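You operate a simulated robot arm through the tools that you are given. There is no shell and no other tool. Be economical: measure what you need, move in short steps, check, and stop when the job is done.

Carry out the task below with a simulated two-armed robot. There is one attempt and no reset: what you move stays moved.

TASK
Wipe the oil out of the orange tray, load the black pulley and carry it to the steel cabinet.
Fine: wipe first with the beige rag beside the red cylinder, rag back; both hands on the tray. What is to be rubbed or washed off counts as gone when no trace of it is left.

The check looks at the end state, three seconds after you hand in, the way a careful person would. Anything else that was tipped, shoved, dropped, spilled or broken makes it a failure.

THE ROBOT
Two 7-joint arms with two-finger parallel grippers on one trunk, on a base that drives. Base frame: it is fixed to the floor where the robot stands at the start and does not move with it; the origin is under the middle of the robot, x ahead of it, y to its left, z up. Units: m, degrees, N and s.
The left shoulder is at the start at [0.07, 0.134, 1.226], the right one opposite. With the tool pointing down near the work surface each hand reaches from about 0.1 to 0.64 m from the robot's upright axis, wherever it stands, measured 20 degrees to its own side. Places, roughly: inside of the orange tray [0.4, -0.4, 0.9]; top of the steel cabinet [0.4, -0.9, 0.8]. Payload 1.57 kg a hand.
The TCP of each hand is the grasp point between the finger pads, 0.03 m short of the fingertips. In the tool frame z runs along the fingers and y along their closing line. The gripper opens to 0.08 m. The fingers are 0.017 m wide and 0.012 m thick; the gripper's body (0.04 by 0.082 m) begins 0.08 m behind the TCP.
Orientation is that of the tool frame in the base frame, as a unit quaternion [w, x, y, z]. With the fingers straight down and closing along the base's y, the tool's x points along the base's -x, its y along +y and its z along -z.

THE INTERFACE
- The arms move only by the tool move_arm. It takes "left_moves", "right_moves" or both (then of equal length, played together; a hand with none holds still); each is a list of rows, each a list of 7 numbers: the gripper command, from -1 (shut) to 1 (fully open), values between in proportion, then the shift along the base's x, y, z in m, then the turn, a rotation vector about the base's x, y, z in degrees. In form: [[gripper, tx, ty, tz, wx, wy, wz], ...]. A call has 1 to 8 rows; each row is the pose to reach, as a shift and turn from the pose commanded when the call began. Rows are played at 5 a second. More than 0.05 m and 8.6 degrees between two rows, or a gripper value outside its range, and nothing of the call is played. Where a pose cannot be reached the arm comes as near as it can. A force on the tool above 40 N (or 10 N above the force at the start of the call, whichever is more), or a blocked arm, ends the call early, and 0.2 s more pass. The fingers move at their own pace (about 0.153 m/s each) and stop on an object; they squeeze with about 21 N. The grip force told is the motor's: it shows also when the fingers shut on nothing. Time passes only in rows, and 0.2 s behind the last, so rows that repeat a pose let the fingers close. It gives the time, the measured TCP pose, the force on the tool (base axes), the opening and the grip force at its end, in the units of the frame above (readings bear some noise), with the torque about the TCP (base axes, N m) and any sound that the robot's microphone picked up, and new pictures: "pictures" is both (left out), scene, wrist or none (wrist: the cameras of the hands that moved).
- Cameras (640 x 400 px; columns grow to the right, rows downward): "scene" is now at [0.104, -0.0267, 1.436]; the picture's right is [-0.26, -0.97, 0.00], its down [-0.80, 0.21, -0.56] and it looks along [0.54, -0.14, -0.83] (base axes); focal length 274 px, centre (320, 200). "left" rides on the left gripper at [0.072, 0.007, -0.122] in its tool frame; the picture's right is [-0.09, 1.00, 0.00], its down [-0.84, -0.08, -0.54] and it looks along [-0.54, -0.05, 0.84] (tool axes); focal length 238 px, centre (320, 200). "right" rides on the right gripper at [0.072, -0.007, -0.122] in its tool frame; the picture's right is [0.09, 1.00, 0.00], its down [-0.84, 0.08, -0.54] and it looks along [-0.54, 0.05, 0.84] (tool axes); focal length 238 px, centre (320, 200). There is no depth. A picture from a camera that has moved, and an enlarged one, comes with that camera's place and axes in the base frame and with its lens. The place of the scene camera against the robot may be out by one fixed shift of up to 0.025 m in any direction.
- slide_trunk(by): slides the trunk up (or, below 0, down) by that many m; the arms and the scene camera ride with it, the base frame stays. It gives what a move gives, with no picture.
- base_move(legs): drives the robot by 1 to 6 legs, each [ahead, left, turn to the left] in m, m and degrees, along the robot's own axes; the way and the turn of a leg run together, so that a leg with both is an arc; at most 1.5 m and 180 degrees a leg. The arms and the cameras ride along, it lands a little off, and it stops where it bumps. It gives what a move gives, and a new picture of the scene camera.
- head_to(pan, tilt): turns the head with the scene camera to pan (to the left, within 86 degrees either way) and tilt (down, from -29 to 69), counted from straight ahead of the robot. It gives what a move gives, and a new picture of the scene camera.
- zoom(camera, box): a new picture of the part [left, top, right, bottom] of that camera's present view, enlarged. It takes no simulated time.
- finish_job(): hands the job in; it is judged then, once.

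Work in short steps. Places have to be worked out from the pictures, the camera data and where the tool is seen: move nearer, look again, correct. Check each grasp and each placing, and mend what went wrong. You have 120 turns and 260 pictures in all, those below and enlarged ones among them. Open the grippers and draw the arms clear of the work before you hand the job in, unless the task says otherwise; then end with one line.

The tools are called after "Emit:" as name(argument=value, ...) on one line, values as JSON. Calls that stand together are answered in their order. move_arm: Moves the arms, as the interface text tells. Its arguments: {"type":"object","properties":{"left_moves":{"type":"array","items":{"type":"array","items":{"type":"number"}}},"right_moves":{"type":"array","items":{"type":"array","items":{"type":"number"}}},"pictures":{"type":"string","enum":["both","scene","wrist","none"]}},"required":[]} The other tools are called the same way: slide_trunk (by) slides the trunk up or down; base_move (legs) drives the base; head_to (pan, tilt) turns the head that bears the scene camera; zoom (camera, box) takes an enlarged picture of a part of a camera's view; finish_job () hands the job in.

At the start:

```text
clock: 0.0
left_tool_pos: [0.3873, -0.0492, 1.182]
left_tool_rot: [-0.001, -0.001, 1.0, 0.0]
left_wrist_force: [-0.6, -0.2, 1.5]
left_ft_torque: [-0.02, 0.01, -0.04]
left_grip_width: 0.08
left_gripper_force: 0.1
right_tool_pos: [0.3761, -0.3861, 1.1448]
right_tool_rot: [0.0, 0.0, 1.0, 0.0]
right_wrist_force: [0.4, -0.3, -0.9]
right_ft_torque: [0.0, 0.01, -0.02]
right_grip_width: 0.08
right_gripper_force: 0.0
trunk travel left (down, up): [-0.8, 0.14]
robot x, y, heading: [0.0012, 0.0011, -0.0]
head pan, tilt: [-14.9, 56.0]
```

scene: 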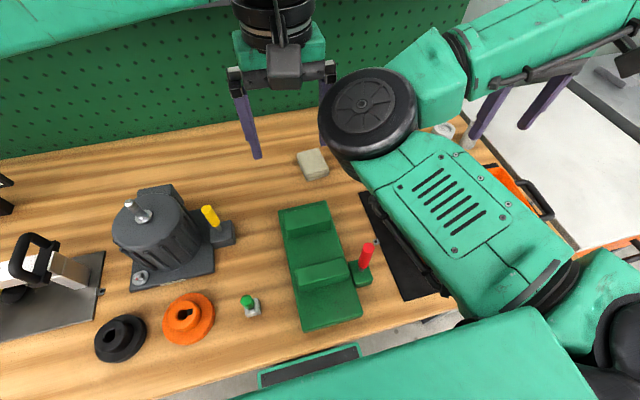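
right: 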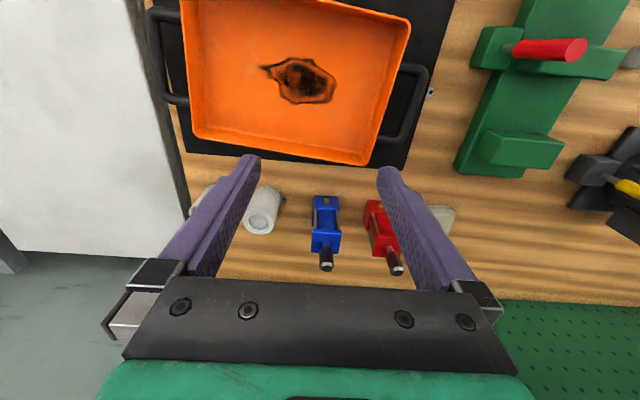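
left: 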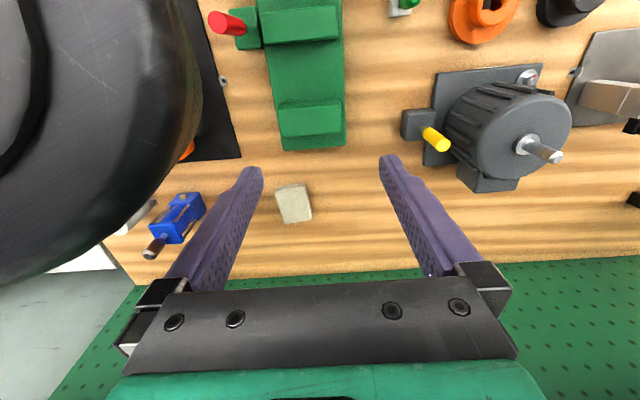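

The right wrist view shows the tray with its oil patch, plus a red and a blue item and something beige. I'll zoom in on those before moving.

Emit:
zoom(camera="right", box=[160, 150, 480, 290])

Emit:
zoom(camera="left", box=[120, 140, 440, 290])

Emit:
head_to(pan=-50, tilt=50)

```text
2.00 times, centred on (320, 220) of right
camera zoom: at [0.3035, -0.3939, 1.2666], right [-0.09, 1.0, 0.0], down [0.84, 0.08, 0.54], along [0.54, 0.05, -0.84], focal length 477 px, centre (320, 160)
```

zoom: 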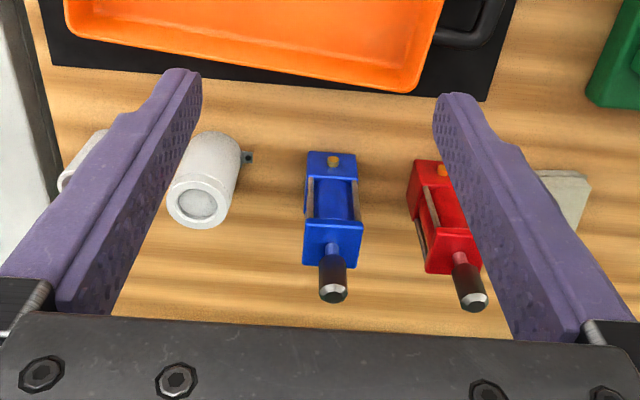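

```text
2.00 times, centred on (280, 215) of left
camera zoom: at [0.3142, -0.043, 1.3043], right [0.09, 1.0, 0.0], down [0.84, -0.08, 0.54], along [0.54, -0.05, -0.84], focal length 477 px, centre (400, 170)
```

zoom: 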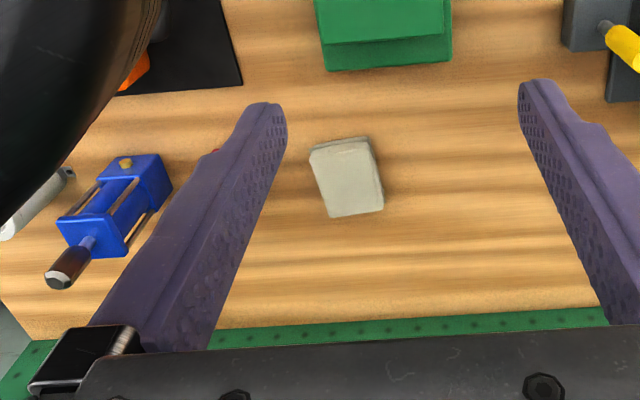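

```text
clock: 1.0
left_tool_pos: [0.386, -0.05, 1.1826]
left_tool_rot: [0.0, -0.002, 1.0, 0.0]
left_wrist_force: [0.8, -0.1, 0.3]
left_ft_torque: [0.0, -0.02, 0.0]
left_grip_width: 0.0802
left_gripper_force: 0.0
right_tool_pos: [0.3754, -0.3868, 1.1435]
right_tool_rot: [0.0, 0.0, 1.0, 0.0]
right_wrist_force: [-0.4, -0.1, -0.8]
right_ft_torque: [0.04, -0.01, -0.02]
right_grip_width: 0.0802
right_gripper_force: 0.0
trunk travel left (down, up): [-0.8, 0.14]
robot x, y, heading: [-0.0016, -0.0014, -0.1]
head pan, tilt: [-50.0, 50.0]
camera scene: at [0.0848, -0.0673, 1.4437], right [-0.77, -0.64, 0.0], down [-0.49, 0.59, -0.64], along [0.41, -0.49, -0.77], focal length 274 px, centre (320, 200)
```

scene: 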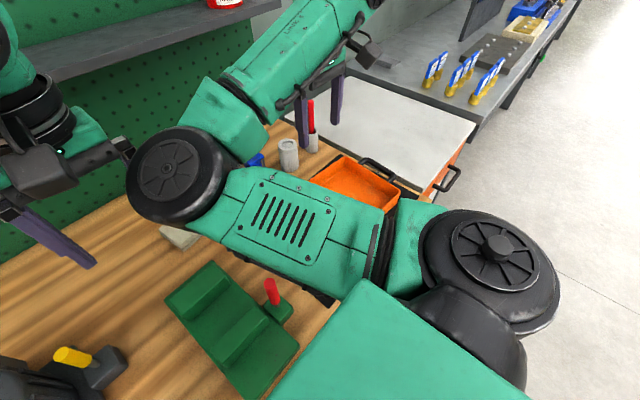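

The beige rag by the red cylinder is at about [0.60, -0.13]. I'll move the left arm away to the left and bring the right hand over toward the rag.

Emit:
move_arm(left_moves=[[1, 0, 0.05, 0, 0, 0, 0], [1, 0, 0.1, 0, 0, 0, 0], [1, 0, 0.15, 0, 0, 0, 0], [1, 0, 0.2, 0, 0, 0, 0], [1, 0, 0.25, 0, 0, 0, 0], [1, 0, 0.3, 0, 0, 0, 0], [1, 0, 0.3, 0, 0, 0, 0], [1, 0, 0.3, 0, 0, 0, 0]], right_moves=[[1, 0, 0, 0, 0, 0, 0], [1, 0, 0, 0, 0, 0, 0], [1, 0.02, 0.04, 0, 0, 0, 0], [1, 0.04, 0.08, 0, 0, 0, 0], [1, 0.07, 0.12, 0, 0, 0, 0], [1, 0.1, 0.16, -0.01, 0, 0, 0], [1, 0.13, 0.2, -0.02, 0, 0, 0], [1, 0.16, 0.24, -0.03, 0, 0, 0]])

```text
refused: row 6 steps farther than a row can; nothing moved
```

Shortening the steps so each row stays under 0.05 m.

Emit:
move_arm(left_moves=[[1, 0, 0.045, 0, 0, 0, 0], [1, 0, 0.09, 0, 0, 0, 0], [1, 0, 0.135, 0, 0, 0, 0], [1, 0, 0.18, 0, 0, 0, 0], [1, 0, 0.225, 0, 0, 0, 0], [1, 0, 0.27, 0, 0, 0, 0], [1, 0, 0.3, 0, 0, 0, 0], [1, 0, 0.3, 0, 0, 0, 0]], right_moves=[[1, 0, 0.03, 0, 0, 0, 0], [1, 0, 0.06, 0, 0, 0, 0], [1, 0.02, 0.09, 0, 0, 0, 0], [1, 0.04, 0.12, 0, 0, 0, 0], [1, 0.07, 0.15, 0, 0, 0, 0], [1, 0.1, 0.18, -0.01, 0, 0, 0], [1, 0.12, 0.21, -0.02, 0, 0, 0], [1, 0.14, 0.24, -0.03, 0, 0, 0]])

```text
clock: 2.8
left_tool_pos: [0.3856, 0.2516, 1.1859]
left_tool_rot: [0.0, 0.0, 1.0, 0.0]
left_wrist_force: [-0.5, -0.3, 0.1]
left_ft_torque: [-0.04, 0.01, 0.0]
left_grip_width: 0.0802
left_gripper_force: 0.1
right_tool_pos: [0.5822, -0.1564, 1.1178]
right_tool_rot: [-0.001, 0.0, 1.0, 0.0]
right_wrist_force: [1.0, 0.4, 0.1]
right_ft_torque: [0.03, 0.02, -0.02]
right_grip_width: 0.0801
right_gripper_force: 0.0
right hand out of reach, approached as far as the arm can: row 1, 2, 3, 4, 5, 6, 7, 8
trunk travel left (down, up): [-0.8, 0.14]
robot x, y, heading: [0.0033, 0.001, 0.1]
head pan, tilt: [-50.0, 50.0]
camera scene: at [0.0847, -0.0671, 1.4438], right [-0.77, -0.64, 0.0], down [-0.49, 0.59, -0.64], along [0.41, -0.49, -0.77], focal length 274 px, centre (320, 200)
camera right: at [0.5098, -0.1632, 1.2402], right [-0.09, 1.0, 0.0], down [0.84, 0.08, 0.54], along [0.54, 0.05, -0.84], focal length 238 px, centre (320, 200)
camera left: at [0.3133, 0.2581, 1.3075], right [0.09, 1.0, 0.0], down [0.84, -0.08, 0.54], along [0.54, -0.05, -0.84], focal length 238 px, centre (320, 200)
```

scene: 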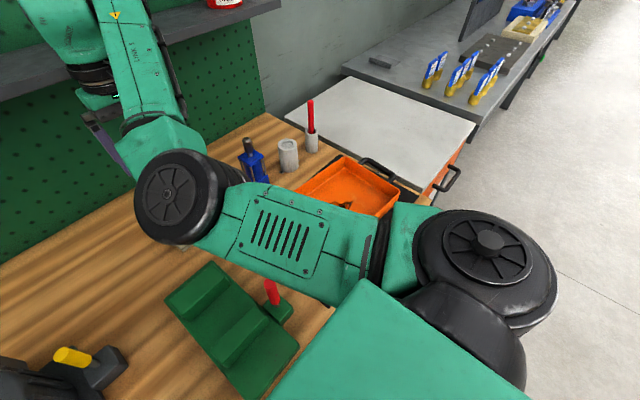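
right: 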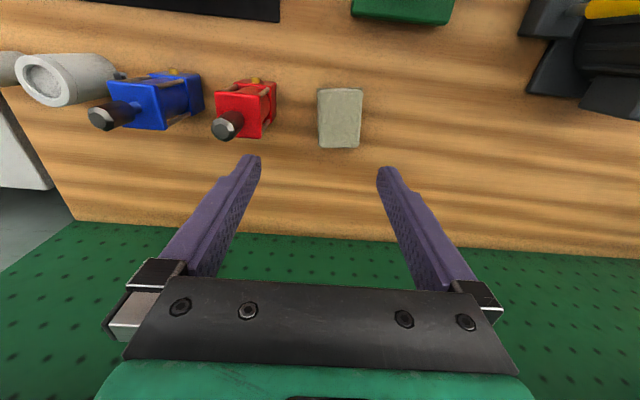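
left: 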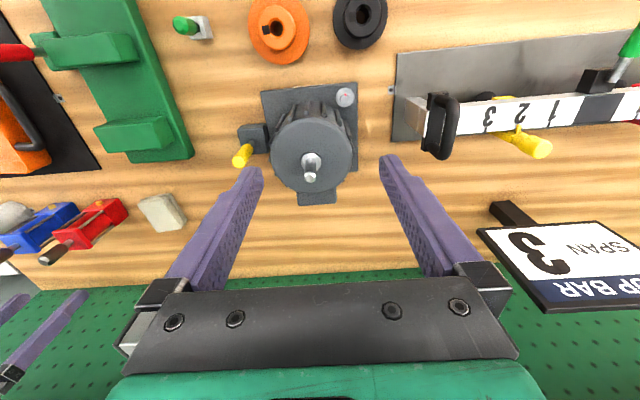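

The rag's centre is about [0.598, -0.124], roughly 0.066 wide in y. The hand landed off from its command, so I'll do a small descent to see how commands map to reach.

Emit:
move_arm(right_moves=[[1, 0, 0, -0.04, 0, 0, 0], [1, 0, 0, -0.08, 0, 0, 0], [1, 0, 0, -0.1, 0, 0, 0], [1, 0, 0, -0.1, 0, 0, 0]], pictures="wrist")

```text
clock: 3.8
left_tool_pos: [0.3859, 0.2507, 1.1856]
left_tool_rot: [-0.001, -0.001, 1.0, 0.001]
left_wrist_force: [0.0, 0.0, 0.8]
left_ft_torque: [-0.02, 0.01, -0.01]
left_grip_width: 0.0802
left_gripper_force: 0.0
right_tool_pos: [0.5806, -0.1559, 1.0169]
right_tool_rot: [-0.001, -0.001, 1.0, 0.0]
right_wrist_force: [-0.2, 0.0, 0.1]
right_ft_torque: [0.02, 0.0, 0.0]
right_grip_width: 0.08
right_gripper_force: 0.1
trunk travel left (down, up): [-0.8, 0.14]
robot x, y, heading: [-0.0005, 0.0029, 0.1]
head pan, tilt: [-50.0, 50.0]
camera right: at [0.5088, -0.1623, 1.1392], right [-0.09, 1.0, 0.0], down [0.84, 0.08, 0.54], along [0.54, 0.05, -0.84], focal length 238 px, centre (320, 200)
```

right: 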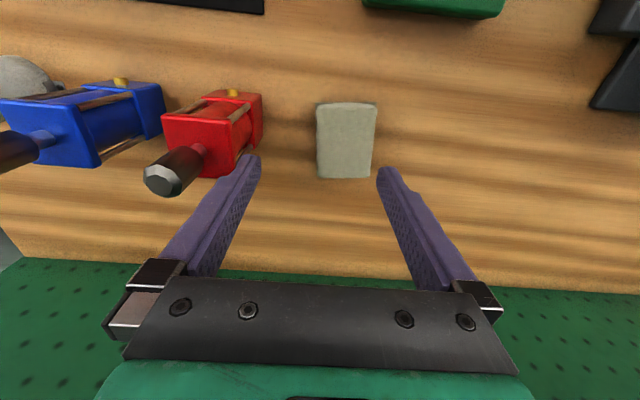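

References follow the measured pose. I'll centre over the rag at [0.598, -0.123] and descend part way.

Emit:
move_arm(right_moves=[[1, 0.018, 0.033, 0, 0, 0, 0], [1, 0.018, 0.033, -0.04, 0, 0, 0], [1, 0.018, 0.033, -0.08, 0, 0, 0], [1, 0.018, 0.033, -0.08, 0, 0, 0]], pictures="wrist")

```text
clock: 4.8
left_tool_pos: [0.3852, 0.2521, 1.1848]
left_tool_rot: [0.0, -0.001, 1.0, -0.001]
left_wrist_force: [0.9, -0.5, -0.3]
left_ft_torque: [0.03, 0.01, -0.02]
left_grip_width: 0.0799
left_gripper_force: 0.0
right_tool_pos: [0.602, -0.1188, 0.9369]
right_tool_rot: [0.0, 0.0, 1.0, 0.0]
right_wrist_force: [0.3, 0.0, 0.0]
right_ft_torque: [0.01, 0.01, 0.01]
right_grip_width: 0.0798
right_gripper_force: 0.1
trunk travel left (down, up): [-0.8, 0.14]
robot x, y, heading: [-0.0021, 0.0038, -0.1]
head pan, tilt: [-50.0, 50.0]
camera right: at [0.5303, -0.1248, 1.0593], right [-0.09, 1.0, 0.0], down [0.84, 0.08, 0.54], along [0.54, 0.05, -0.84], focal length 238 px, centre (320, 200)
```

right: 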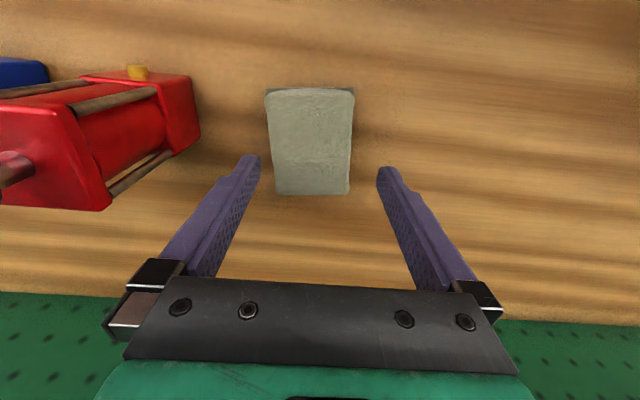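

Rag centre computed at [0.599, -0.126]; I'll shift slightly and lower so the fingertips sit around z 0.86.

Emit:
move_arm(right_moves=[[1, -0.003, -0.007, 0, 0, 0, 0], [1, -0.003, -0.007, -0.025, 0, 0, 0], [1, -0.003, -0.007, -0.045, 0, 0, 0], [1, -0.003, -0.007, -0.045, 0, 0, 0]], pictures="wrist")

```text
clock: 5.8
left_tool_pos: [0.3858, 0.2513, 1.1862]
left_tool_rot: [0.001, -0.001, 1.0, 0.0]
left_wrist_force: [0.3, -0.2, 0.1]
left_ft_torque: [-0.02, 0.0, 0.03]
left_grip_width: 0.0799
left_gripper_force: 0.0
right_tool_pos: [0.5979, -0.1274, 0.8936]
right_tool_rot: [0.0, 0.0, 1.0, 0.0]
right_wrist_force: [0.3, 0.2, 1.2]
right_ft_torque: [0.0, -0.03, 0.01]
right_grip_width: 0.0799
right_gripper_force: 0.0
trunk travel left (down, up): [-0.8, 0.14]
robot x, y, heading: [0.0022, 0.0011, 0.0]
head pan, tilt: [-50.0, 50.0]
camera right: at [0.5257, -0.1346, 1.0146], right [-0.09, 1.0, 0.0], down [0.84, 0.08, 0.54], along [0.54, 0.05, -0.84], focal length 238 px, centre (320, 200)
```

right: 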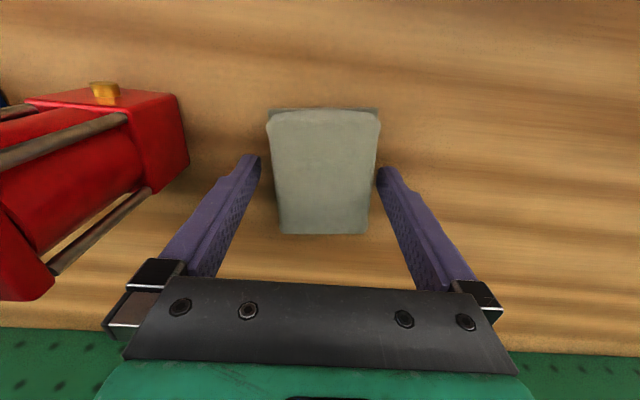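

Fingers straddle the rag. I'll go down 7 mm more and close.

Emit:
move_arm(right_moves=[[1, 0, 0.001, -0.007, 0, 0, 0], [1, 0, 0.001, -0.007, 0, 0, 0], [-1, 0, 0.001, -0.007, 0, 0, 0], [-1, 0, 0.001, -0.007, 0, 0, 0], [-1, 0, 0.001, -0.007, 0, 0, 0]], pictures="wrist")

```text
clock: 7.0
left_tool_pos: [0.386, 0.2516, 1.1851]
left_tool_rot: [0.0, -0.001, 1.0, 0.0]
left_wrist_force: [-0.5, 0.0, -0.3]
left_ft_torque: [0.0, 0.0, 0.0]
left_grip_width: 0.0798
left_gripper_force: 0.1
right_tool_pos: [0.5986, -0.1277, 0.8851]
right_tool_rot: [-0.001, 0.0, 1.0, 0.0]
right_wrist_force: [0.0, 0.8, 0.5]
right_ft_torque: [0.01, -0.05, 0.0]
right_grip_width: 0.0655
right_gripper_force: 21.2
trunk travel left (down, up): [-0.8, 0.14]
robot x, y, heading: [0.0008, 0.0003, 0.2]
head pan, tilt: [-50.0, 50.0]
camera right: at [0.5257, -0.1349, 1.0075], right [-0.09, 1.0, 0.0], down [0.84, 0.08, 0.54], along [0.54, 0.05, -0.84], focal length 238 px, centre (320, 200)
```

right: 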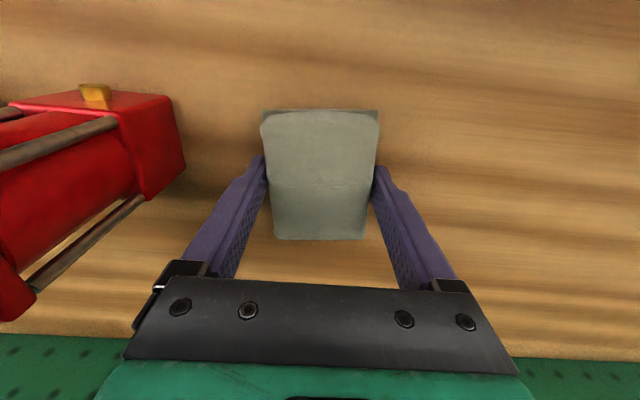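

Gripped at 0.0655 m width. Lifting straight up 0.2 m; the rag's home pose is TCP [0.5985, -0.127, 0.885].

Emit:
move_arm(right_moves=[[-1, 0, 0, 0.03, 0, 0, 0], [-1, 0, 0, 0.07, 0, 0, 0], [-1, 0, 0, 0.11, 0, 0, 0], [-1, 0, 0, 0.15, 0, 0, 0], [-1, 0, 0, 0.18, 0, 0, 0], [-1, -0.03, -0.03, 0.18, 0, 0, 0], [-1, -0.06, -0.06, 0.18, 0, 0, 0]], pictures="wrist")

Emit:
move_arm(right_moves=[[-1, -0.03, -0.03, 0, 0, 0, 0], [-1, -0.06, -0.06, 0, 0, 0, 0], [-1, -0.09, -0.09, 0, 0, 0, 0], [-1, -0.12, -0.12, 0, 0, 0, 0], [-1, -0.15, -0.15, 0, 0, 0, 0], [-1, -0.17, -0.18, 0, 0, 0, 0], [-1, -0.18, -0.2, 0, 0, 0, 0], [-1, -0.18, -0.2, 0, 0, 0, 0]], pictures="both")

```text
clock: 8.6
left_tool_pos: [0.3859, 0.2496, 1.1854]
left_tool_rot: [0.001, -0.001, 1.0, 0.001]
left_wrist_force: [0.3, -1.1, -0.2]
left_ft_torque: [0.01, -0.03, -0.02]
left_grip_width: 0.0798
left_gripper_force: 0.0
right_tool_pos: [0.5623, -0.1984, 1.0563]
right_tool_rot: [0.001, 0.001, 1.0, 0.001]
right_wrist_force: [-0.2, 0.4, -0.6]
right_ft_torque: [0.04, -0.01, 0.02]
right_grip_width: 0.0655
right_gripper_force: 20.8
right hand out of reach, approached as far as the arm can: row 6, 7
trunk travel left (down, up): [-0.8, 0.14]
robot x, y, heading: [0.0016, -0.0004, -0.1]
head pan, tilt: [-50.0, 50.0]
camera right: at [0.4902, -0.2052, 1.1789], right [-0.09, 1.0, 0.0], down [0.84, 0.08, 0.54], along [0.54, 0.05, -0.84], focal length 238 px, centre (320, 200)
```

right: 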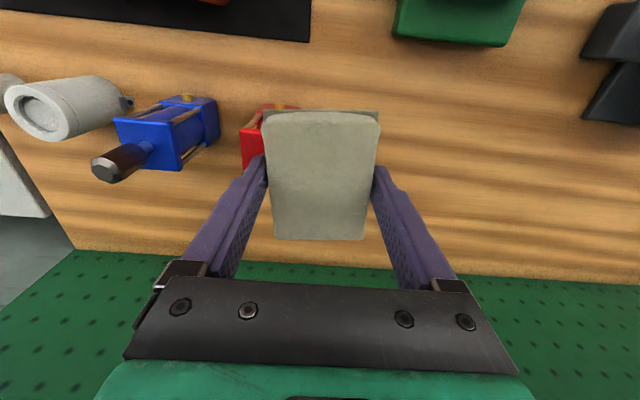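

```text
clock: 10.4
left_tool_pos: [0.3862, 0.2512, 1.1854]
left_tool_rot: [-0.001, 0.0, 1.0, 0.0]
left_wrist_force: [0.2, 0.2, -1.3]
left_ft_torque: [0.03, 0.0, 0.0]
left_grip_width: 0.0798
left_gripper_force: 0.0
right_tool_pos: [0.3847, -0.3991, 1.0548]
right_tool_rot: [-0.001, 0.0, 1.0, 0.0]
right_wrist_force: [0.6, 0.6, 0.3]
right_ft_torque: [-0.01, -0.01, 0.01]
right_grip_width: 0.064
right_gripper_force: 21.0
right hand out of reach, approached as far as the arm can: row 1, 2, 3, 4, 5
trunk travel left (down, up): [-0.8, 0.14]
robot x, y, heading: [0.0033, -0.0017, 0.2]
head pan, tilt: [-50.0, 50.0]
camera scene: at [0.0845, -0.0671, 1.4438], right [-0.77, -0.64, 0.0], down [-0.49, 0.59, -0.64], along [0.41, -0.49, -0.77], focal length 274 px, centre (320, 200)
camera right: at [0.3133, -0.406, 1.1765], right [-0.09, 1.0, 0.0], down [0.84, 0.08, 0.54], along [0.54, 0.05, -0.84], focal length 238 px, centre (320, 200)
```

scene: 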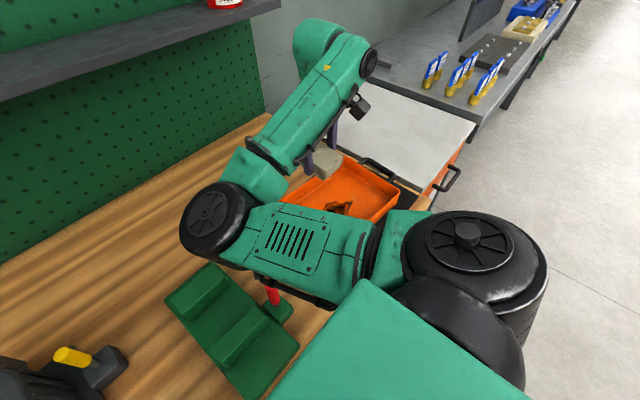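
right: 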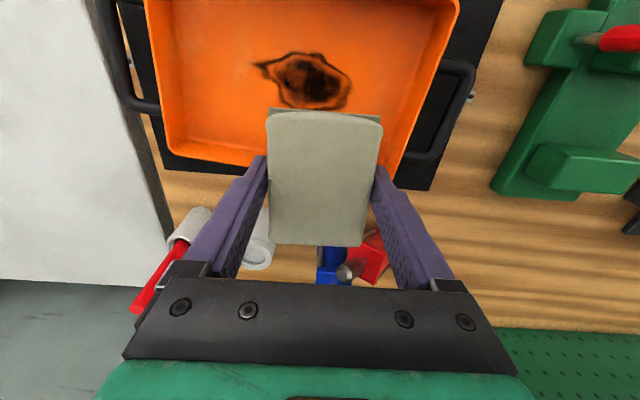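

Oil spans about x 0.318–0.381, y -0.48 to -0.366 on the tray floor. I'll bring the rag above its centre and lower it into the tray.

Emit:
move_arm(right_moves=[[-1, -0.035, -0.02, 0, 0, 0, 0], [-1, -0.035, -0.02, -0.045, 0, 0, 0], [-1, -0.035, -0.02, -0.09, 0, 0, 0], [-1, -0.035, -0.02, -0.13, 0, 0, 0], [-1, -0.035, -0.02, -0.13, 0, 0, 0]], pictures="both")

```text
clock: 11.6
left_tool_pos: [0.3853, 0.2511, 1.1871]
left_tool_rot: [-0.001, -0.001, 1.0, 0.0]
left_wrist_force: [0.3, 0.3, 0.1]
left_ft_torque: [0.01, -0.01, 0.0]
left_grip_width: 0.0799
left_gripper_force: 0.1
right_tool_pos: [0.349, -0.4172, 0.9269]
right_tool_rot: [0.0, -0.001, 1.0, 0.0]
right_wrist_force: [-0.3, -0.4, -1.2]
right_ft_torque: [0.0, -0.01, 0.01]
right_grip_width: 0.0641
right_gripper_force: 20.7
trunk travel left (down, up): [-0.8, 0.14]
robot x, y, heading: [0.0031, -0.0004, 0.0]
head pan, tilt: [-50.0, 50.0]
camera scene: at [0.0848, -0.0671, 1.4438], right [-0.77, -0.64, 0.0], down [-0.49, 0.59, -0.64], along [0.41, -0.49, -0.77], focal length 274 px, centre (320, 200)
camera right: at [0.2764, -0.4243, 1.0499], right [-0.09, 1.0, 0.0], down [0.84, 0.08, 0.54], along [0.54, 0.05, -0.84], focal length 238 px, centre (320, 200)
```

scene: 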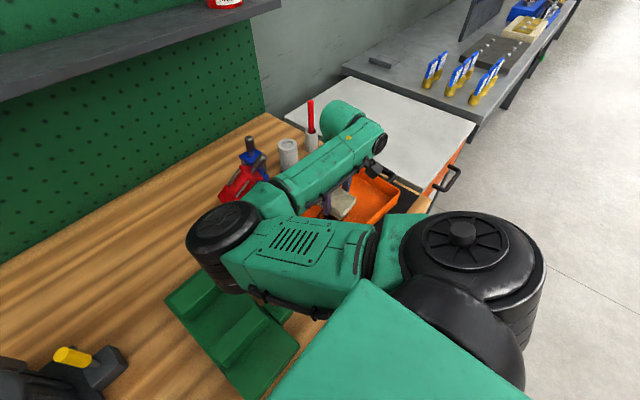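
right: 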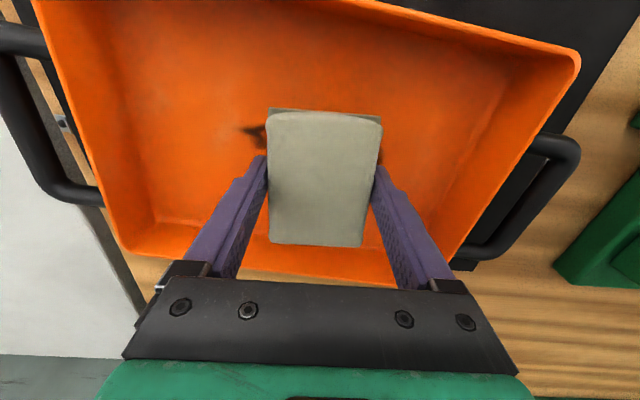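

The rag is inside the tray walls. I'll check through the left camera that the right elbow clears the green fixture before descending.

Emit:
zoom(camera="left", box=[0, 0, 320, 200])

Emit:
move_arm(right_moves=[[-1, 0, 0, -0.012, 0, 0, 0], [-1, 0, 0, -0.024, 0, 0, 0], [-1, 0, 0, -0.024, 0, 0, 0]], pictures="wrist")

```text
2.00 times, centred on (160, 100) of left
camera zoom: at [0.3134, 0.2577, 1.3074], right [0.09, 1.0, 0.0], down [0.84, -0.08, 0.54], along [0.54, -0.05, -0.84], focal length 477 px, centre (640, 400)
```

zoom: 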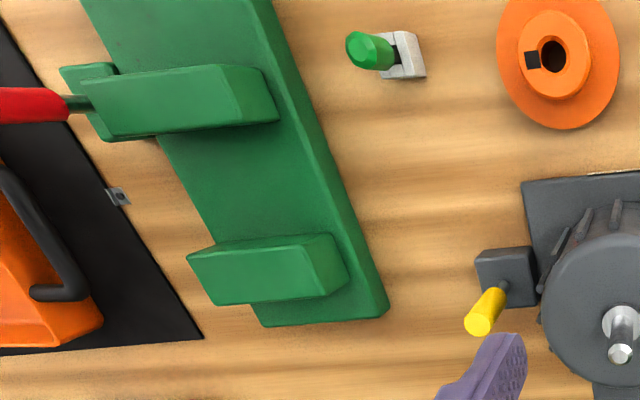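

```text
clock: 12.4
left_tool_pos: [0.3859, 0.2511, 1.1866]
left_tool_rot: [0.0, -0.001, 1.0, 0.0]
left_wrist_force: [-0.2, -0.3, -0.2]
left_ft_torque: [0.0, -0.03, 0.01]
left_grip_width: 0.0802
left_gripper_force: 0.0
right_tool_pos: [0.3492, -0.4178, 0.9035]
right_tool_rot: [0.0, -0.001, 1.0, 0.0]
right_wrist_force: [-1.0, -0.1, -0.6]
right_ft_torque: [0.01, -0.02, 0.0]
right_grip_width: 0.0644
right_gripper_force: 20.9
trunk travel left (down, up): [-0.8, 0.14]
robot x, y, heading: [-0.0025, 0.0022, -0.1]
head pan, tilt: [-50.0, 50.0]
camera right: at [0.278, -0.4247, 1.0258], right [-0.09, 1.0, 0.0], down [0.84, 0.08, 0.54], along [0.54, 0.05, -0.84], focal length 238 px, centre (320, 200)
```

right: 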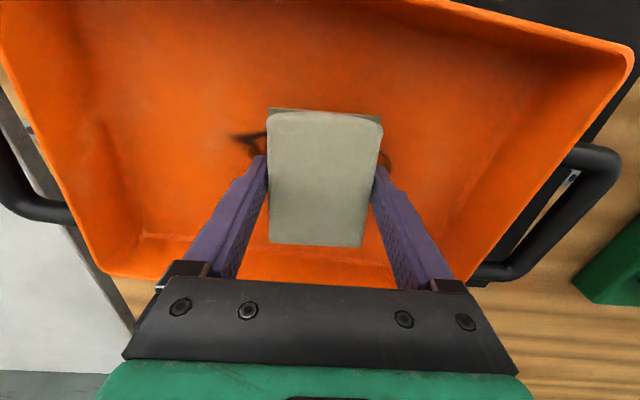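

The elbow is well above. Still no contact force, so I'll lower in small steps until I feel the floor.

Emit:
move_arm(right_moves=[[-1, 0, 0, -0.004, 0, 0, 0], [-1, 0, 0, -0.008, 0, 0, 0], [-1, 0, 0, -0.008, 0, 0, 0]], pictures="none")

```text
clock: 13.2
left_tool_pos: [0.3848, 0.2519, 1.1851]
left_tool_rot: [0.0, -0.001, 1.0, -0.001]
left_wrist_force: [0.7, 0.2, -0.4]
left_ft_torque: [-0.03, 0.01, 0.02]
left_grip_width: 0.0801
left_gripper_force: 0.1
right_tool_pos: [0.3501, -0.4171, 0.8953]
right_tool_rot: [0.001, 0.0, 1.0, -0.001]
right_wrist_force: [0.4, -1.6, 5.6]
right_ft_torque: [0.13, 0.21, 0.01]
right_grip_width: 0.0641
right_gripper_force: 21.0
trunk travel left (down, up): [-0.8, 0.14]
robot x, y, heading: [0.0009, 0.0025, -0.1]
head pan, tilt: [-50.0, 50.0]
```

Contact at 5.6 N. Now sweeping sideways and slightly fore/aft with light pressure.

Emit:
move_arm(right_moves=[[-1, 0, 0, -0.001, 0, 0, 0], [-1, 0, -0.025, -0.001, 0, 0, 0], [-1, 0, -0.05, -0.001, 0, 0, 0], [-1, 0, -0.025, -0.001, 0, 0, 0], [-1, 0, 0, -0.001, 0, 0, 0], [-1, 0, 0.02, -0.001, 0, 0, 0], [-1, 0, 0.04, -0.001, 0, 0, 0], [-1, 0, 0.02, -0.001, 0, 0, 0]], pictures="wrist")

```text
clock: 15.0
left_tool_pos: [0.3859, 0.2541, 1.1846]
left_tool_rot: [0.0, 0.0, 1.0, -0.001]
left_wrist_force: [-0.6, 0.8, -0.8]
left_ft_torque: [-0.02, 0.01, 0.02]
left_grip_width: 0.0801
left_gripper_force: 0.2
right_tool_pos: [0.3511, -0.3954, 0.895]
right_tool_rot: [0.0, 0.0, 1.0, 0.0]
right_wrist_force: [0.8, 3.1, 9.4]
right_ft_torque: [0.13, 0.34, -0.2]
right_grip_width: 0.0641
right_gripper_force: 21.2
trunk travel left (down, up): [-0.8, 0.14]
robot x, y, heading: [-0.001, 0.0024, 0.2]
head pan, tilt: [-50.0, 50.0]
camera right: at [0.2776, -0.402, 1.0176], right [-0.09, 1.0, 0.0], down [0.84, 0.08, 0.54], along [0.54, 0.05, -0.84], focal length 238 px, centre (320, 200)
```

right: 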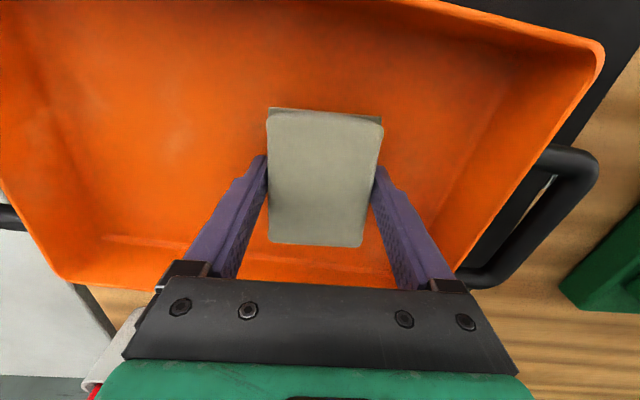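

The visible area is clean. One more sweep with fore/aft offsets, then lift to inspect.

Emit:
move_arm(right_moves=[[-1, -0.018, 0, 0, 0, 0, 0], [-1, -0.018, -0.035, 0, 0, 0, 0], [-1, -0.018, -0.07, 0, 0, 0, 0], [-1, 0.018, -0.07, 0, 0, 0, 0], [-1, 0.018, -0.035, 0, 0, 0, 0], [-1, 0.018, 0, 0, 0, 0, 0], [-1, 0.018, 0.02, 0, 0, 0, 0], [-1, -0.018, 0.02, 0, 0, 0, 0]], pictures="none")

Emit:
move_arm(right_moves=[[-1, 0, 0, 0.02, 0, 0, 0], [-1, 0, 0, 0.06, 0, 0, 0], [-1, 0, 0, 0.1, 0, 0, 0], [-1, 0.03, 0, 0.14, 0, 0, 0], [-1, 0.07, 0, 0.16, 0, 0, 0], [-1, 0.11, 0.0, 0.16, 0, 0, 0], [-1, 0.11, 0.0, 0.16, 0, 0, 0]], pictures="both")

```text
clock: 16.8
left_tool_pos: [0.3856, 0.2542, 1.1866]
left_tool_rot: [0.0, -0.001, 1.0, -0.001]
left_wrist_force: [-0.9, 0.3, -0.3]
left_ft_torque: [-0.02, 0.03, -0.04]
left_grip_width: 0.0803
left_gripper_force: 0.0
right_tool_pos: [0.3332, -0.3733, 0.8937]
right_tool_rot: [0.001, -0.001, 1.0, 0.0]
right_wrist_force: [3.9, -0.1, 12.0]
right_ft_torque: [-0.09, 0.34, -0.02]
right_grip_width: 0.0644
right_gripper_force: 21.0
trunk travel left (down, up): [-0.8, 0.14]
robot x, y, heading: [-0.0013, -0.0008, -0.0]
head pan, tilt: [-50.0, 50.0]
```

```text
clock: 18.4
left_tool_pos: [0.385, 0.251, 1.1861]
left_tool_rot: [0.0, -0.001, 1.0, -0.001]
left_wrist_force: [0.6, -0.5, 0.2]
left_ft_torque: [0.02, -0.03, -0.04]
left_grip_width: 0.0799
left_gripper_force: 0.0
right_tool_pos: [0.4375, -0.3748, 1.0529]
right_tool_rot: [0.0, -0.001, 1.0, 0.0]
right_wrist_force: [-0.6, 0.4, -0.1]
right_ft_torque: [-0.03, 0.01, 0.05]
right_grip_width: 0.0643
right_gripper_force: 20.5
trunk travel left (down, up): [-0.8, 0.14]
robot x, y, heading: [-0.0027, 0.002, -0.1]
head pan, tilt: [-50.0, 50.0]
camera scene: at [0.0839, -0.0675, 1.4438], right [-0.77, -0.64, 0.0], down [-0.49, 0.59, -0.64], along [0.41, -0.49, -0.77], focal length 274 px, centre (320, 200)
camera right: at [0.3659, -0.3817, 1.1754], right [-0.09, 1.0, 0.0], down [0.84, 0.08, 0.54], along [0.54, 0.05, -0.84], focal length 238 px, centre (320, 200)
```

scene: 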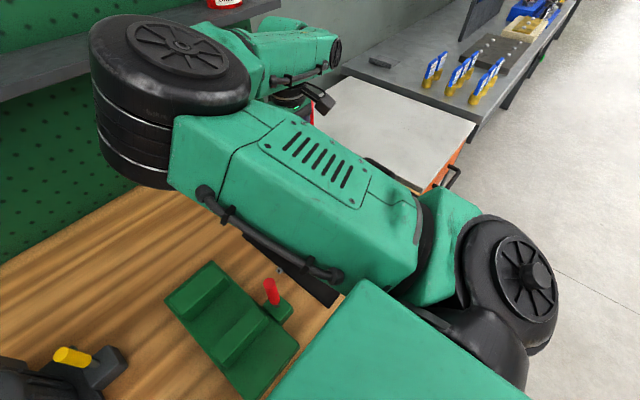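
right: 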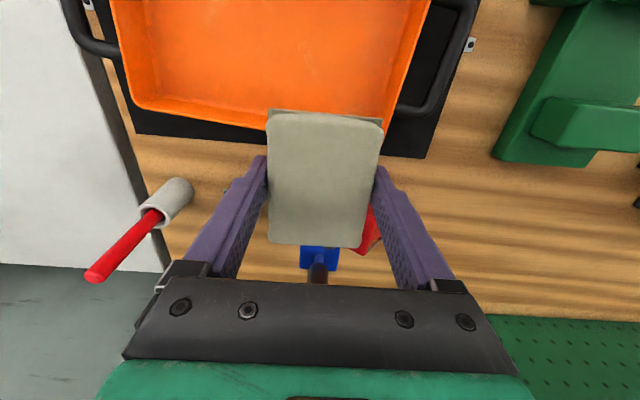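

The far part of the floor is clean. I'll move the hand back and higher to see the near part of the tray.

Emit:
move_arm(right_moves=[[-1, -0.04, -0.01, 0.02, 0, 0, 0], [-1, -0.08, -0.02, 0.04, 0, 0, 0], [-1, -0.12, -0.03, 0.06, 0, 0, 0], [-1, -0.16, -0.04, 0.07, 0, 0, 0], [-1, -0.16, -0.04, 0.07, 0, 0, 0]], pictures="wrist")

Emit:
zoom(camera="right", box=[140, 0, 460, 200])

```text
clock: 19.6
left_tool_pos: [0.3859, 0.2515, 1.1849]
left_tool_rot: [0.0, -0.001, 1.0, 0.0]
left_wrist_force: [-0.4, -0.3, -1.2]
left_ft_torque: [0.01, -0.03, -0.01]
left_grip_width: 0.0799
left_gripper_force: 0.0
right_tool_pos: [0.2812, -0.4169, 1.1228]
right_tool_rot: [-0.001, -0.001, 1.0, 0.001]
right_wrist_force: [0.4, -0.2, -0.4]
right_ft_torque: [0.0, -0.03, 0.0]
right_grip_width: 0.064
right_gripper_force: 21.3
trunk travel left (down, up): [-0.8, 0.14]
robot x, y, heading: [0.0009, 0.0029, 0.1]
head pan, tilt: [-50.0, 50.0]
camera right: at [0.2098, -0.4237, 1.2458], right [-0.09, 1.0, 0.0], down [0.84, 0.08, 0.54], along [0.54, 0.05, -0.84], focal length 238 px, centre (320, 200)
```

right: 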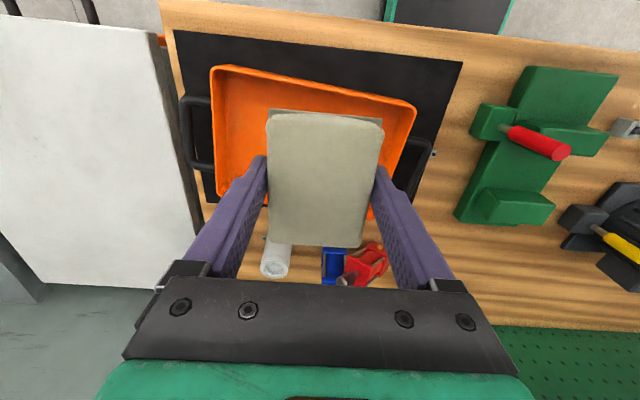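

```text
2.00 times, centred on (300, 100) of right
camera zoom: at [0.2098, -0.4237, 1.2458], right [-0.09, 1.0, 0.0], down [0.84, 0.08, 0.54], along [0.54, 0.05, -0.84], focal length 477 px, centre (360, 400)
```

zoom: 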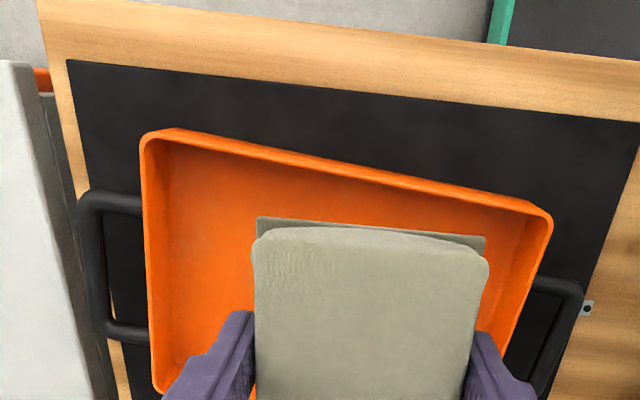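

I'll move so the hand is clear of the middle and view the near floor.

Emit:
move_arm(right_moves=[[-1, 0.04, 0.0, 0, 0, 0, 0], [-1, 0.08, 0, 0, 0, 0, 0], [-1, 0.09, 0, 0, 0, 0, 0]], pictures="none")

Emit:
zoom(camera="right", box=[140, 0, 460, 200])

```text
clock: 20.4
left_tool_pos: [0.3849, 0.251, 1.1868]
left_tool_rot: [0.0, 0.0, 1.0, -0.001]
left_wrist_force: [0.3, -0.2, -0.9]
left_ft_torque: [-0.01, -0.04, -0.02]
left_grip_width: 0.08
left_gripper_force: 0.1
right_tool_pos: [0.3712, -0.4156, 1.1246]
right_tool_rot: [0.001, -0.001, 1.0, -0.001]
right_wrist_force: [-0.1, 0.0, -0.7]
right_ft_torque: [0.0, -0.02, 0.03]
right_grip_width: 0.0643
right_gripper_force: 20.8
trunk travel left (down, up): [-0.8, 0.14]
robot x, y, heading: [-0.0006, 0.0011, 0.2]
head pan, tilt: [-50.0, 50.0]
```

```text
2.00 times, centred on (300, 100) of right
camera zoom: at [0.2988, -0.4231, 1.2468], right [-0.09, 1.0, 0.0], down [0.84, 0.08, 0.54], along [0.54, 0.05, -0.84], focal length 477 px, centre (360, 400)
```

zoom: 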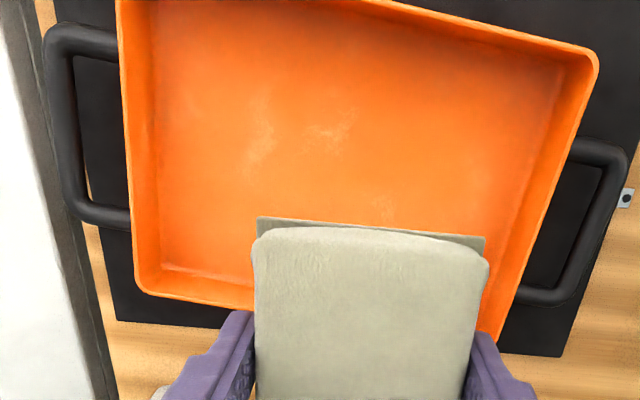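

Zooming more closely on the faint light marks to tell wear texture from oil residue.

Emit:
zoom(camera="right", box=[230, 10, 360, 115])

```text
3.81 times, centred on (295, 62) of right
camera zoom: at [0.2988, -0.4231, 1.2468], right [-0.09, 1.0, 0.0], down [0.84, 0.08, 0.54], along [0.54, 0.05, -0.84], focal length 908 px, centre (415, 724)
```

zoom: 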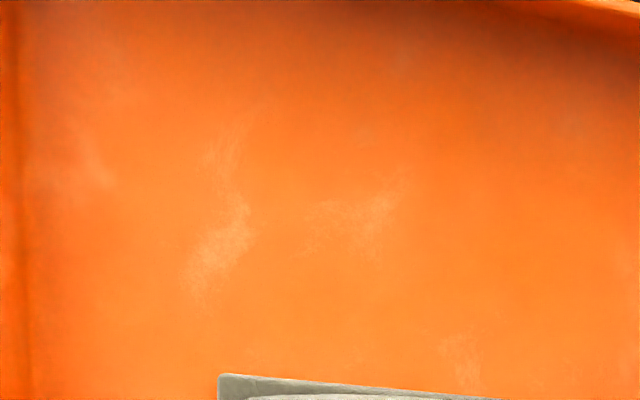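

Only pale wear texture, no dark oil. Returning the rag: first back toward its home at height.

Emit:
move_arm(right_moves=[[-1, 0.02, 0.03, -0.01, 0, 0, 0], [-1, 0.04, 0.06, -0.02, 0, 0, 0], [-1, 0.06, 0.09, -0.03, 0, 0, 0], [-1, 0.09, 0.12, -0.04, 0, 0, 0], [-1, 0.11, 0.15, -0.05, 0, 0, 0], [-1, 0.14, 0.18, -0.06, 0, 0, 0], [-1, 0.17, 0.2, -0.06, 0, 0, 0], [-1, 0.19, 0.22, -0.06, 0, 0, 0]], pictures="wrist")

```text
clock: 22.2
left_tool_pos: [0.387, 0.2522, 1.1847]
left_tool_rot: [0.0, 0.0, 1.0, -0.001]
left_wrist_force: [-0.4, 0.7, 0.2]
left_ft_torque: [0.0, 0.03, 0.0]
left_grip_width: 0.0801
left_gripper_force: 0.1
right_tool_pos: [0.5595, -0.1973, 1.0639]
right_tool_rot: [-0.001, 0.001, 1.0, 0.0]
right_wrist_force: [0.1, 0.6, -0.5]
right_ft_torque: [-0.04, 0.02, 0.03]
right_grip_width: 0.0641
right_gripper_force: 21.0
trunk travel left (down, up): [-0.8, 0.14]
robot x, y, heading: [0.0024, 0.0006, -0.3]
head pan, tilt: [-50.0, 50.0]
camera right: at [0.4882, -0.2026, 1.1861], right [-0.09, 1.0, 0.0], down [0.84, 0.08, 0.54], along [0.54, 0.05, -0.84], focal length 238 px, centre (320, 200)
```

right: 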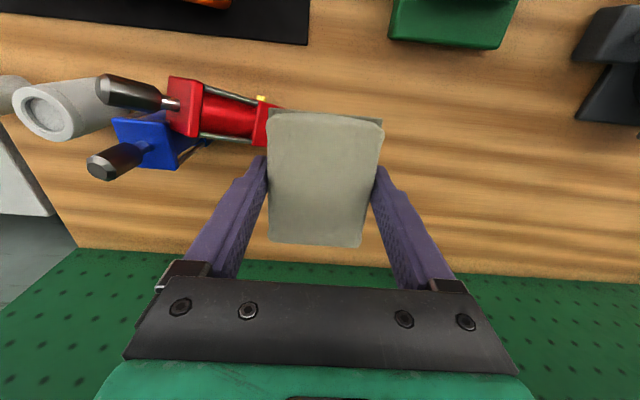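

The red cylinder has been knocked onto the blue one, evidently during an arm transit, so I'll have to mend that. First the rag goes home.

Emit:
move_arm(right_moves=[[-1, 0.02, 0.035, -0.01, 0, 0, 0], [-1, 0.039, 0.07, -0.02, 0, 0, 0], [-1, 0.039, 0.07, -0.06, 0, 0, 0], [-1, 0.039, 0.07, -0.1, 0, 0, 0], [-1, 0.039, 0.07, -0.13, 0, 0, 0], [-1, 0.039, 0.07, -0.16, 0, 0, 0], [-1, 0.039, 0.07, -0.16, 0, 0, 0]], pictures="wrist")

```text
clock: 23.8
left_tool_pos: [0.3855, 0.2519, 1.1859]
left_tool_rot: [0.0, -0.002, 1.0, 0.0]
left_wrist_force: [-0.4, 0.1, -0.1]
left_ft_torque: [0.0, 0.01, -0.03]
left_grip_width: 0.08
left_gripper_force: 0.1
right_tool_pos: [0.597, -0.1284, 0.9045]
right_tool_rot: [0.0, -0.001, 1.0, 0.0]
right_wrist_force: [0.6, -0.6, -0.8]
right_ft_torque: [0.0, -0.02, -0.01]
right_grip_width: 0.064
right_gripper_force: 21.2
trunk travel left (down, up): [-0.8, 0.14]
robot x, y, heading: [-0.0, -0.0007, -0.3]
head pan, tilt: [-50.0, 50.0]
camera right: at [0.525, -0.1343, 1.0269], right [-0.09, 1.0, 0.0], down [0.84, 0.08, 0.54], along [0.54, 0.05, -0.84], focal length 238 px, centre (320, 200)
```

right: 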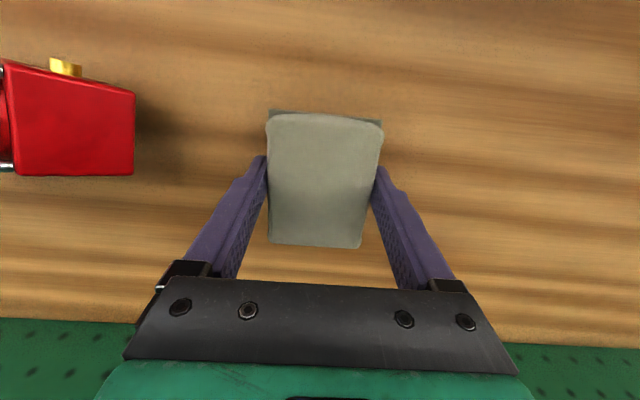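

Lower the last 2 cm, release, and rise straight up.

Emit:
move_arm(right_moves=[[-1, 0.001, 0.001, -0.01, 0, 0, 0], [-1, 0.001, 0.001, -0.018, 0, 0, 0], [-1, 0.001, 0.001, -0.019, 0, 0, 0], [1, 0.001, 0.001, -0.019, 0, 0, 0], [1, 0.001, 0.001, -0.019, 0, 0, 0], [1, 0.001, 0.001, 0.02, 0, 0, 0], [1, 0.001, 0.001, 0.06, 0, 0, 0], [1, 0.001, 0.001, 0.1, 0, 0, 0]], pictures="wrist")

```text
clock: 25.6
left_tool_pos: [0.3847, 0.2515, 1.1862]
left_tool_rot: [0.0, -0.001, 1.0, 0.0]
left_wrist_force: [0.9, 0.4, -0.7]
left_ft_torque: [0.0, 0.03, -0.01]
left_grip_width: 0.0798
left_gripper_force: 0.1
right_tool_pos: [0.6011, -0.1259, 1.0028]
right_tool_rot: [-0.002, 0.0, 1.0, 0.001]
right_wrist_force: [0.0, -0.1, -0.4]
right_ft_torque: [0.02, -0.02, -0.01]
right_grip_width: 0.0799
right_gripper_force: 0.1
trunk travel left (down, up): [-0.8, 0.14]
robot x, y, heading: [-0.0026, 0.0002, 0.3]
head pan, tilt: [-50.0, 50.0]
camera right: at [0.5293, -0.1329, 1.1251], right [-0.09, 1.0, 0.0], down [0.84, 0.08, 0.54], along [0.54, 0.05, -0.84], focal length 238 px, centre (320, 200)
```

right: 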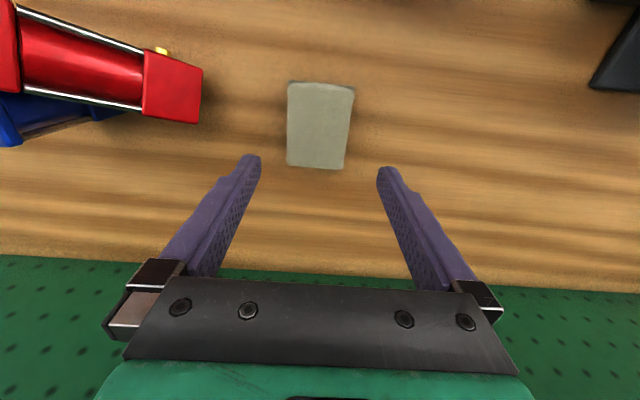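

Rag is back in place. Now I'll shift the right hand to look over the red and blue cylinders.

Emit:
move_arm(right_moves=[[1, -0.03, -0.02, 0.02, 0, 0, 0], [1, -0.06, -0.05, 0.04, 0, 0, 0], [1, -0.09, -0.08, 0.05, 0, 0, 0], [1, -0.12, -0.11, 0.06, 0, 0, 0], [1, -0.14, -0.13, 0.07, 0, 0, 0], [1, -0.14, -0.13, 0.07, 0, 0, 0]], pictures="wrist")

Emit:
zoom(camera="right", box=[140, 80, 460, 280])

```text
clock: 27.0
left_tool_pos: [0.3856, 0.2508, 1.1844]
left_tool_rot: [-0.001, -0.001, 1.0, 0.0]
left_wrist_force: [-0.2, -0.1, -0.2]
left_ft_torque: [0.03, 0.03, 0.0]
left_grip_width: 0.0801
left_gripper_force: 0.0
right_tool_pos: [0.4573, -0.2623, 1.0661]
right_tool_rot: [-0.004, 0.011, 1.0, 0.012]
right_wrist_force: [-0.2, -0.5, 0.1]
right_ft_torque: [0.02, 0.05, 0.0]
right_grip_width: 0.0802
right_gripper_force: 0.1
trunk travel left (down, up): [-0.8, 0.14]
robot x, y, heading: [-0.0028, -0.0046, 0.0]
head pan, tilt: [-50.0, 50.0]
camera right: at [0.3868, -0.2704, 1.1902], right [-0.07, 1.0, 0.02], down [0.84, 0.04, 0.54], along [0.53, 0.06, -0.84], focal length 238 px, centre (320, 200)
```

right: 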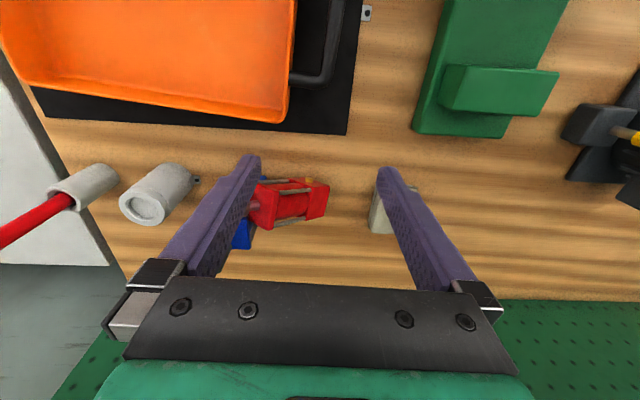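

```text
2.00 times, centred on (300, 180) of right
camera zoom: at [0.3868, -0.2704, 1.1902], right [-0.07, 1.0, 0.02], down [0.84, 0.04, 0.54], along [0.53, 0.06, -0.84], focal length 477 px, centre (360, 240)
```

zoom: 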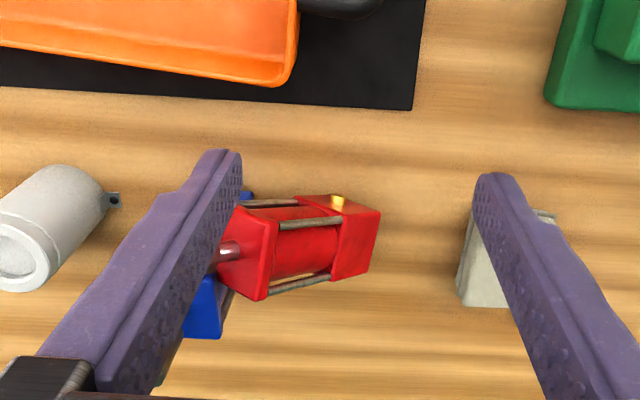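

To compare directly with the first picture, I'll return the right hand to its starting pose and look.

Emit:
move_arm(right_moves=[[1, -0.02, -0.03, 0.02, 0, 0, 0], [1, -0.04, -0.06, 0.04, 0, 0, 0], [1, -0.06, -0.09, 0.06, 0, 0, 0], [1, -0.08, -0.12, 0.08, 0, 0, 0], [1, -0.08, -0.124, 0.079, 0, 0, 0]], pictures="both")

Emit:
zoom(camera="right", box=[160, 150, 480, 290])

```text
clock: 28.2
left_tool_pos: [0.3864, 0.2513, 1.1858]
left_tool_rot: [-0.001, -0.001, 1.0, 0.0]
left_wrist_force: [0.3, -0.7, 0.6]
left_ft_torque: [-0.02, -0.01, 0.0]
left_grip_width: 0.0802
left_gripper_force: 0.1
right_tool_pos: [0.3796, -0.383, 1.1509]
right_tool_rot: [0.0, 0.004, 1.0, 0.007]
right_wrist_force: [0.9, 0.3, 0.9]
right_ft_torque: [0.02, 0.06, -0.01]
right_grip_width: 0.08
right_gripper_force: 0.0
trunk travel left (down, up): [-0.8, 0.14]
robot x, y, heading: [0.0003, 0.0026, -0.1]
head pan, tilt: [-50.0, 50.0]
camera scene: at [0.0853, -0.067, 1.4437], right [-0.77, -0.64, 0.0], down [-0.49, 0.59, -0.64], along [0.41, -0.49, -0.77], focal length 274 px, centre (320, 200)
camera right: at [0.3077, -0.3908, 1.2733], right [-0.08, 1.0, 0.01], down [0.84, 0.06, 0.54], along [0.54, 0.06, -0.84], focal length 238 px, centre (320, 200)
```

scene: 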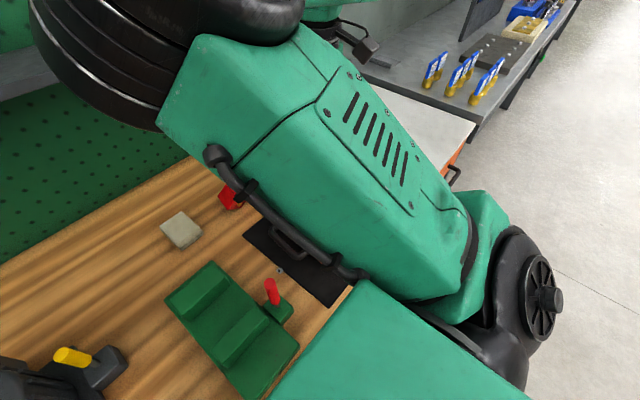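
right: 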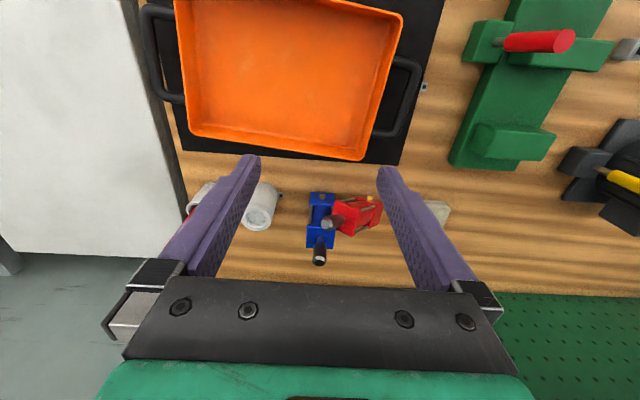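

```text
2.00 times, centred on (320, 220) of right
camera zoom: at [0.3077, -0.3908, 1.2733], right [-0.08, 1.0, 0.01], down [0.84, 0.06, 0.54], along [0.54, 0.06, -0.84], focal length 477 px, centre (320, 160)
```

zoom: 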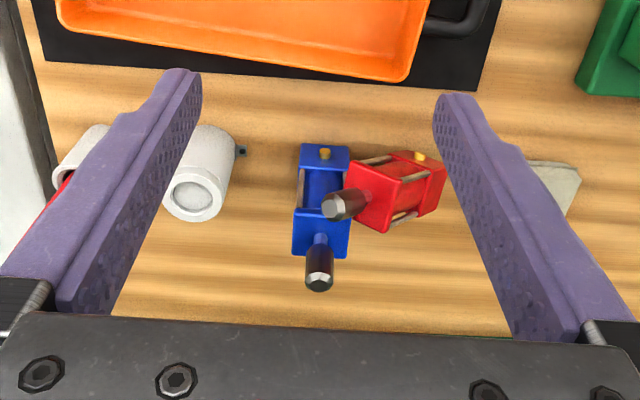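

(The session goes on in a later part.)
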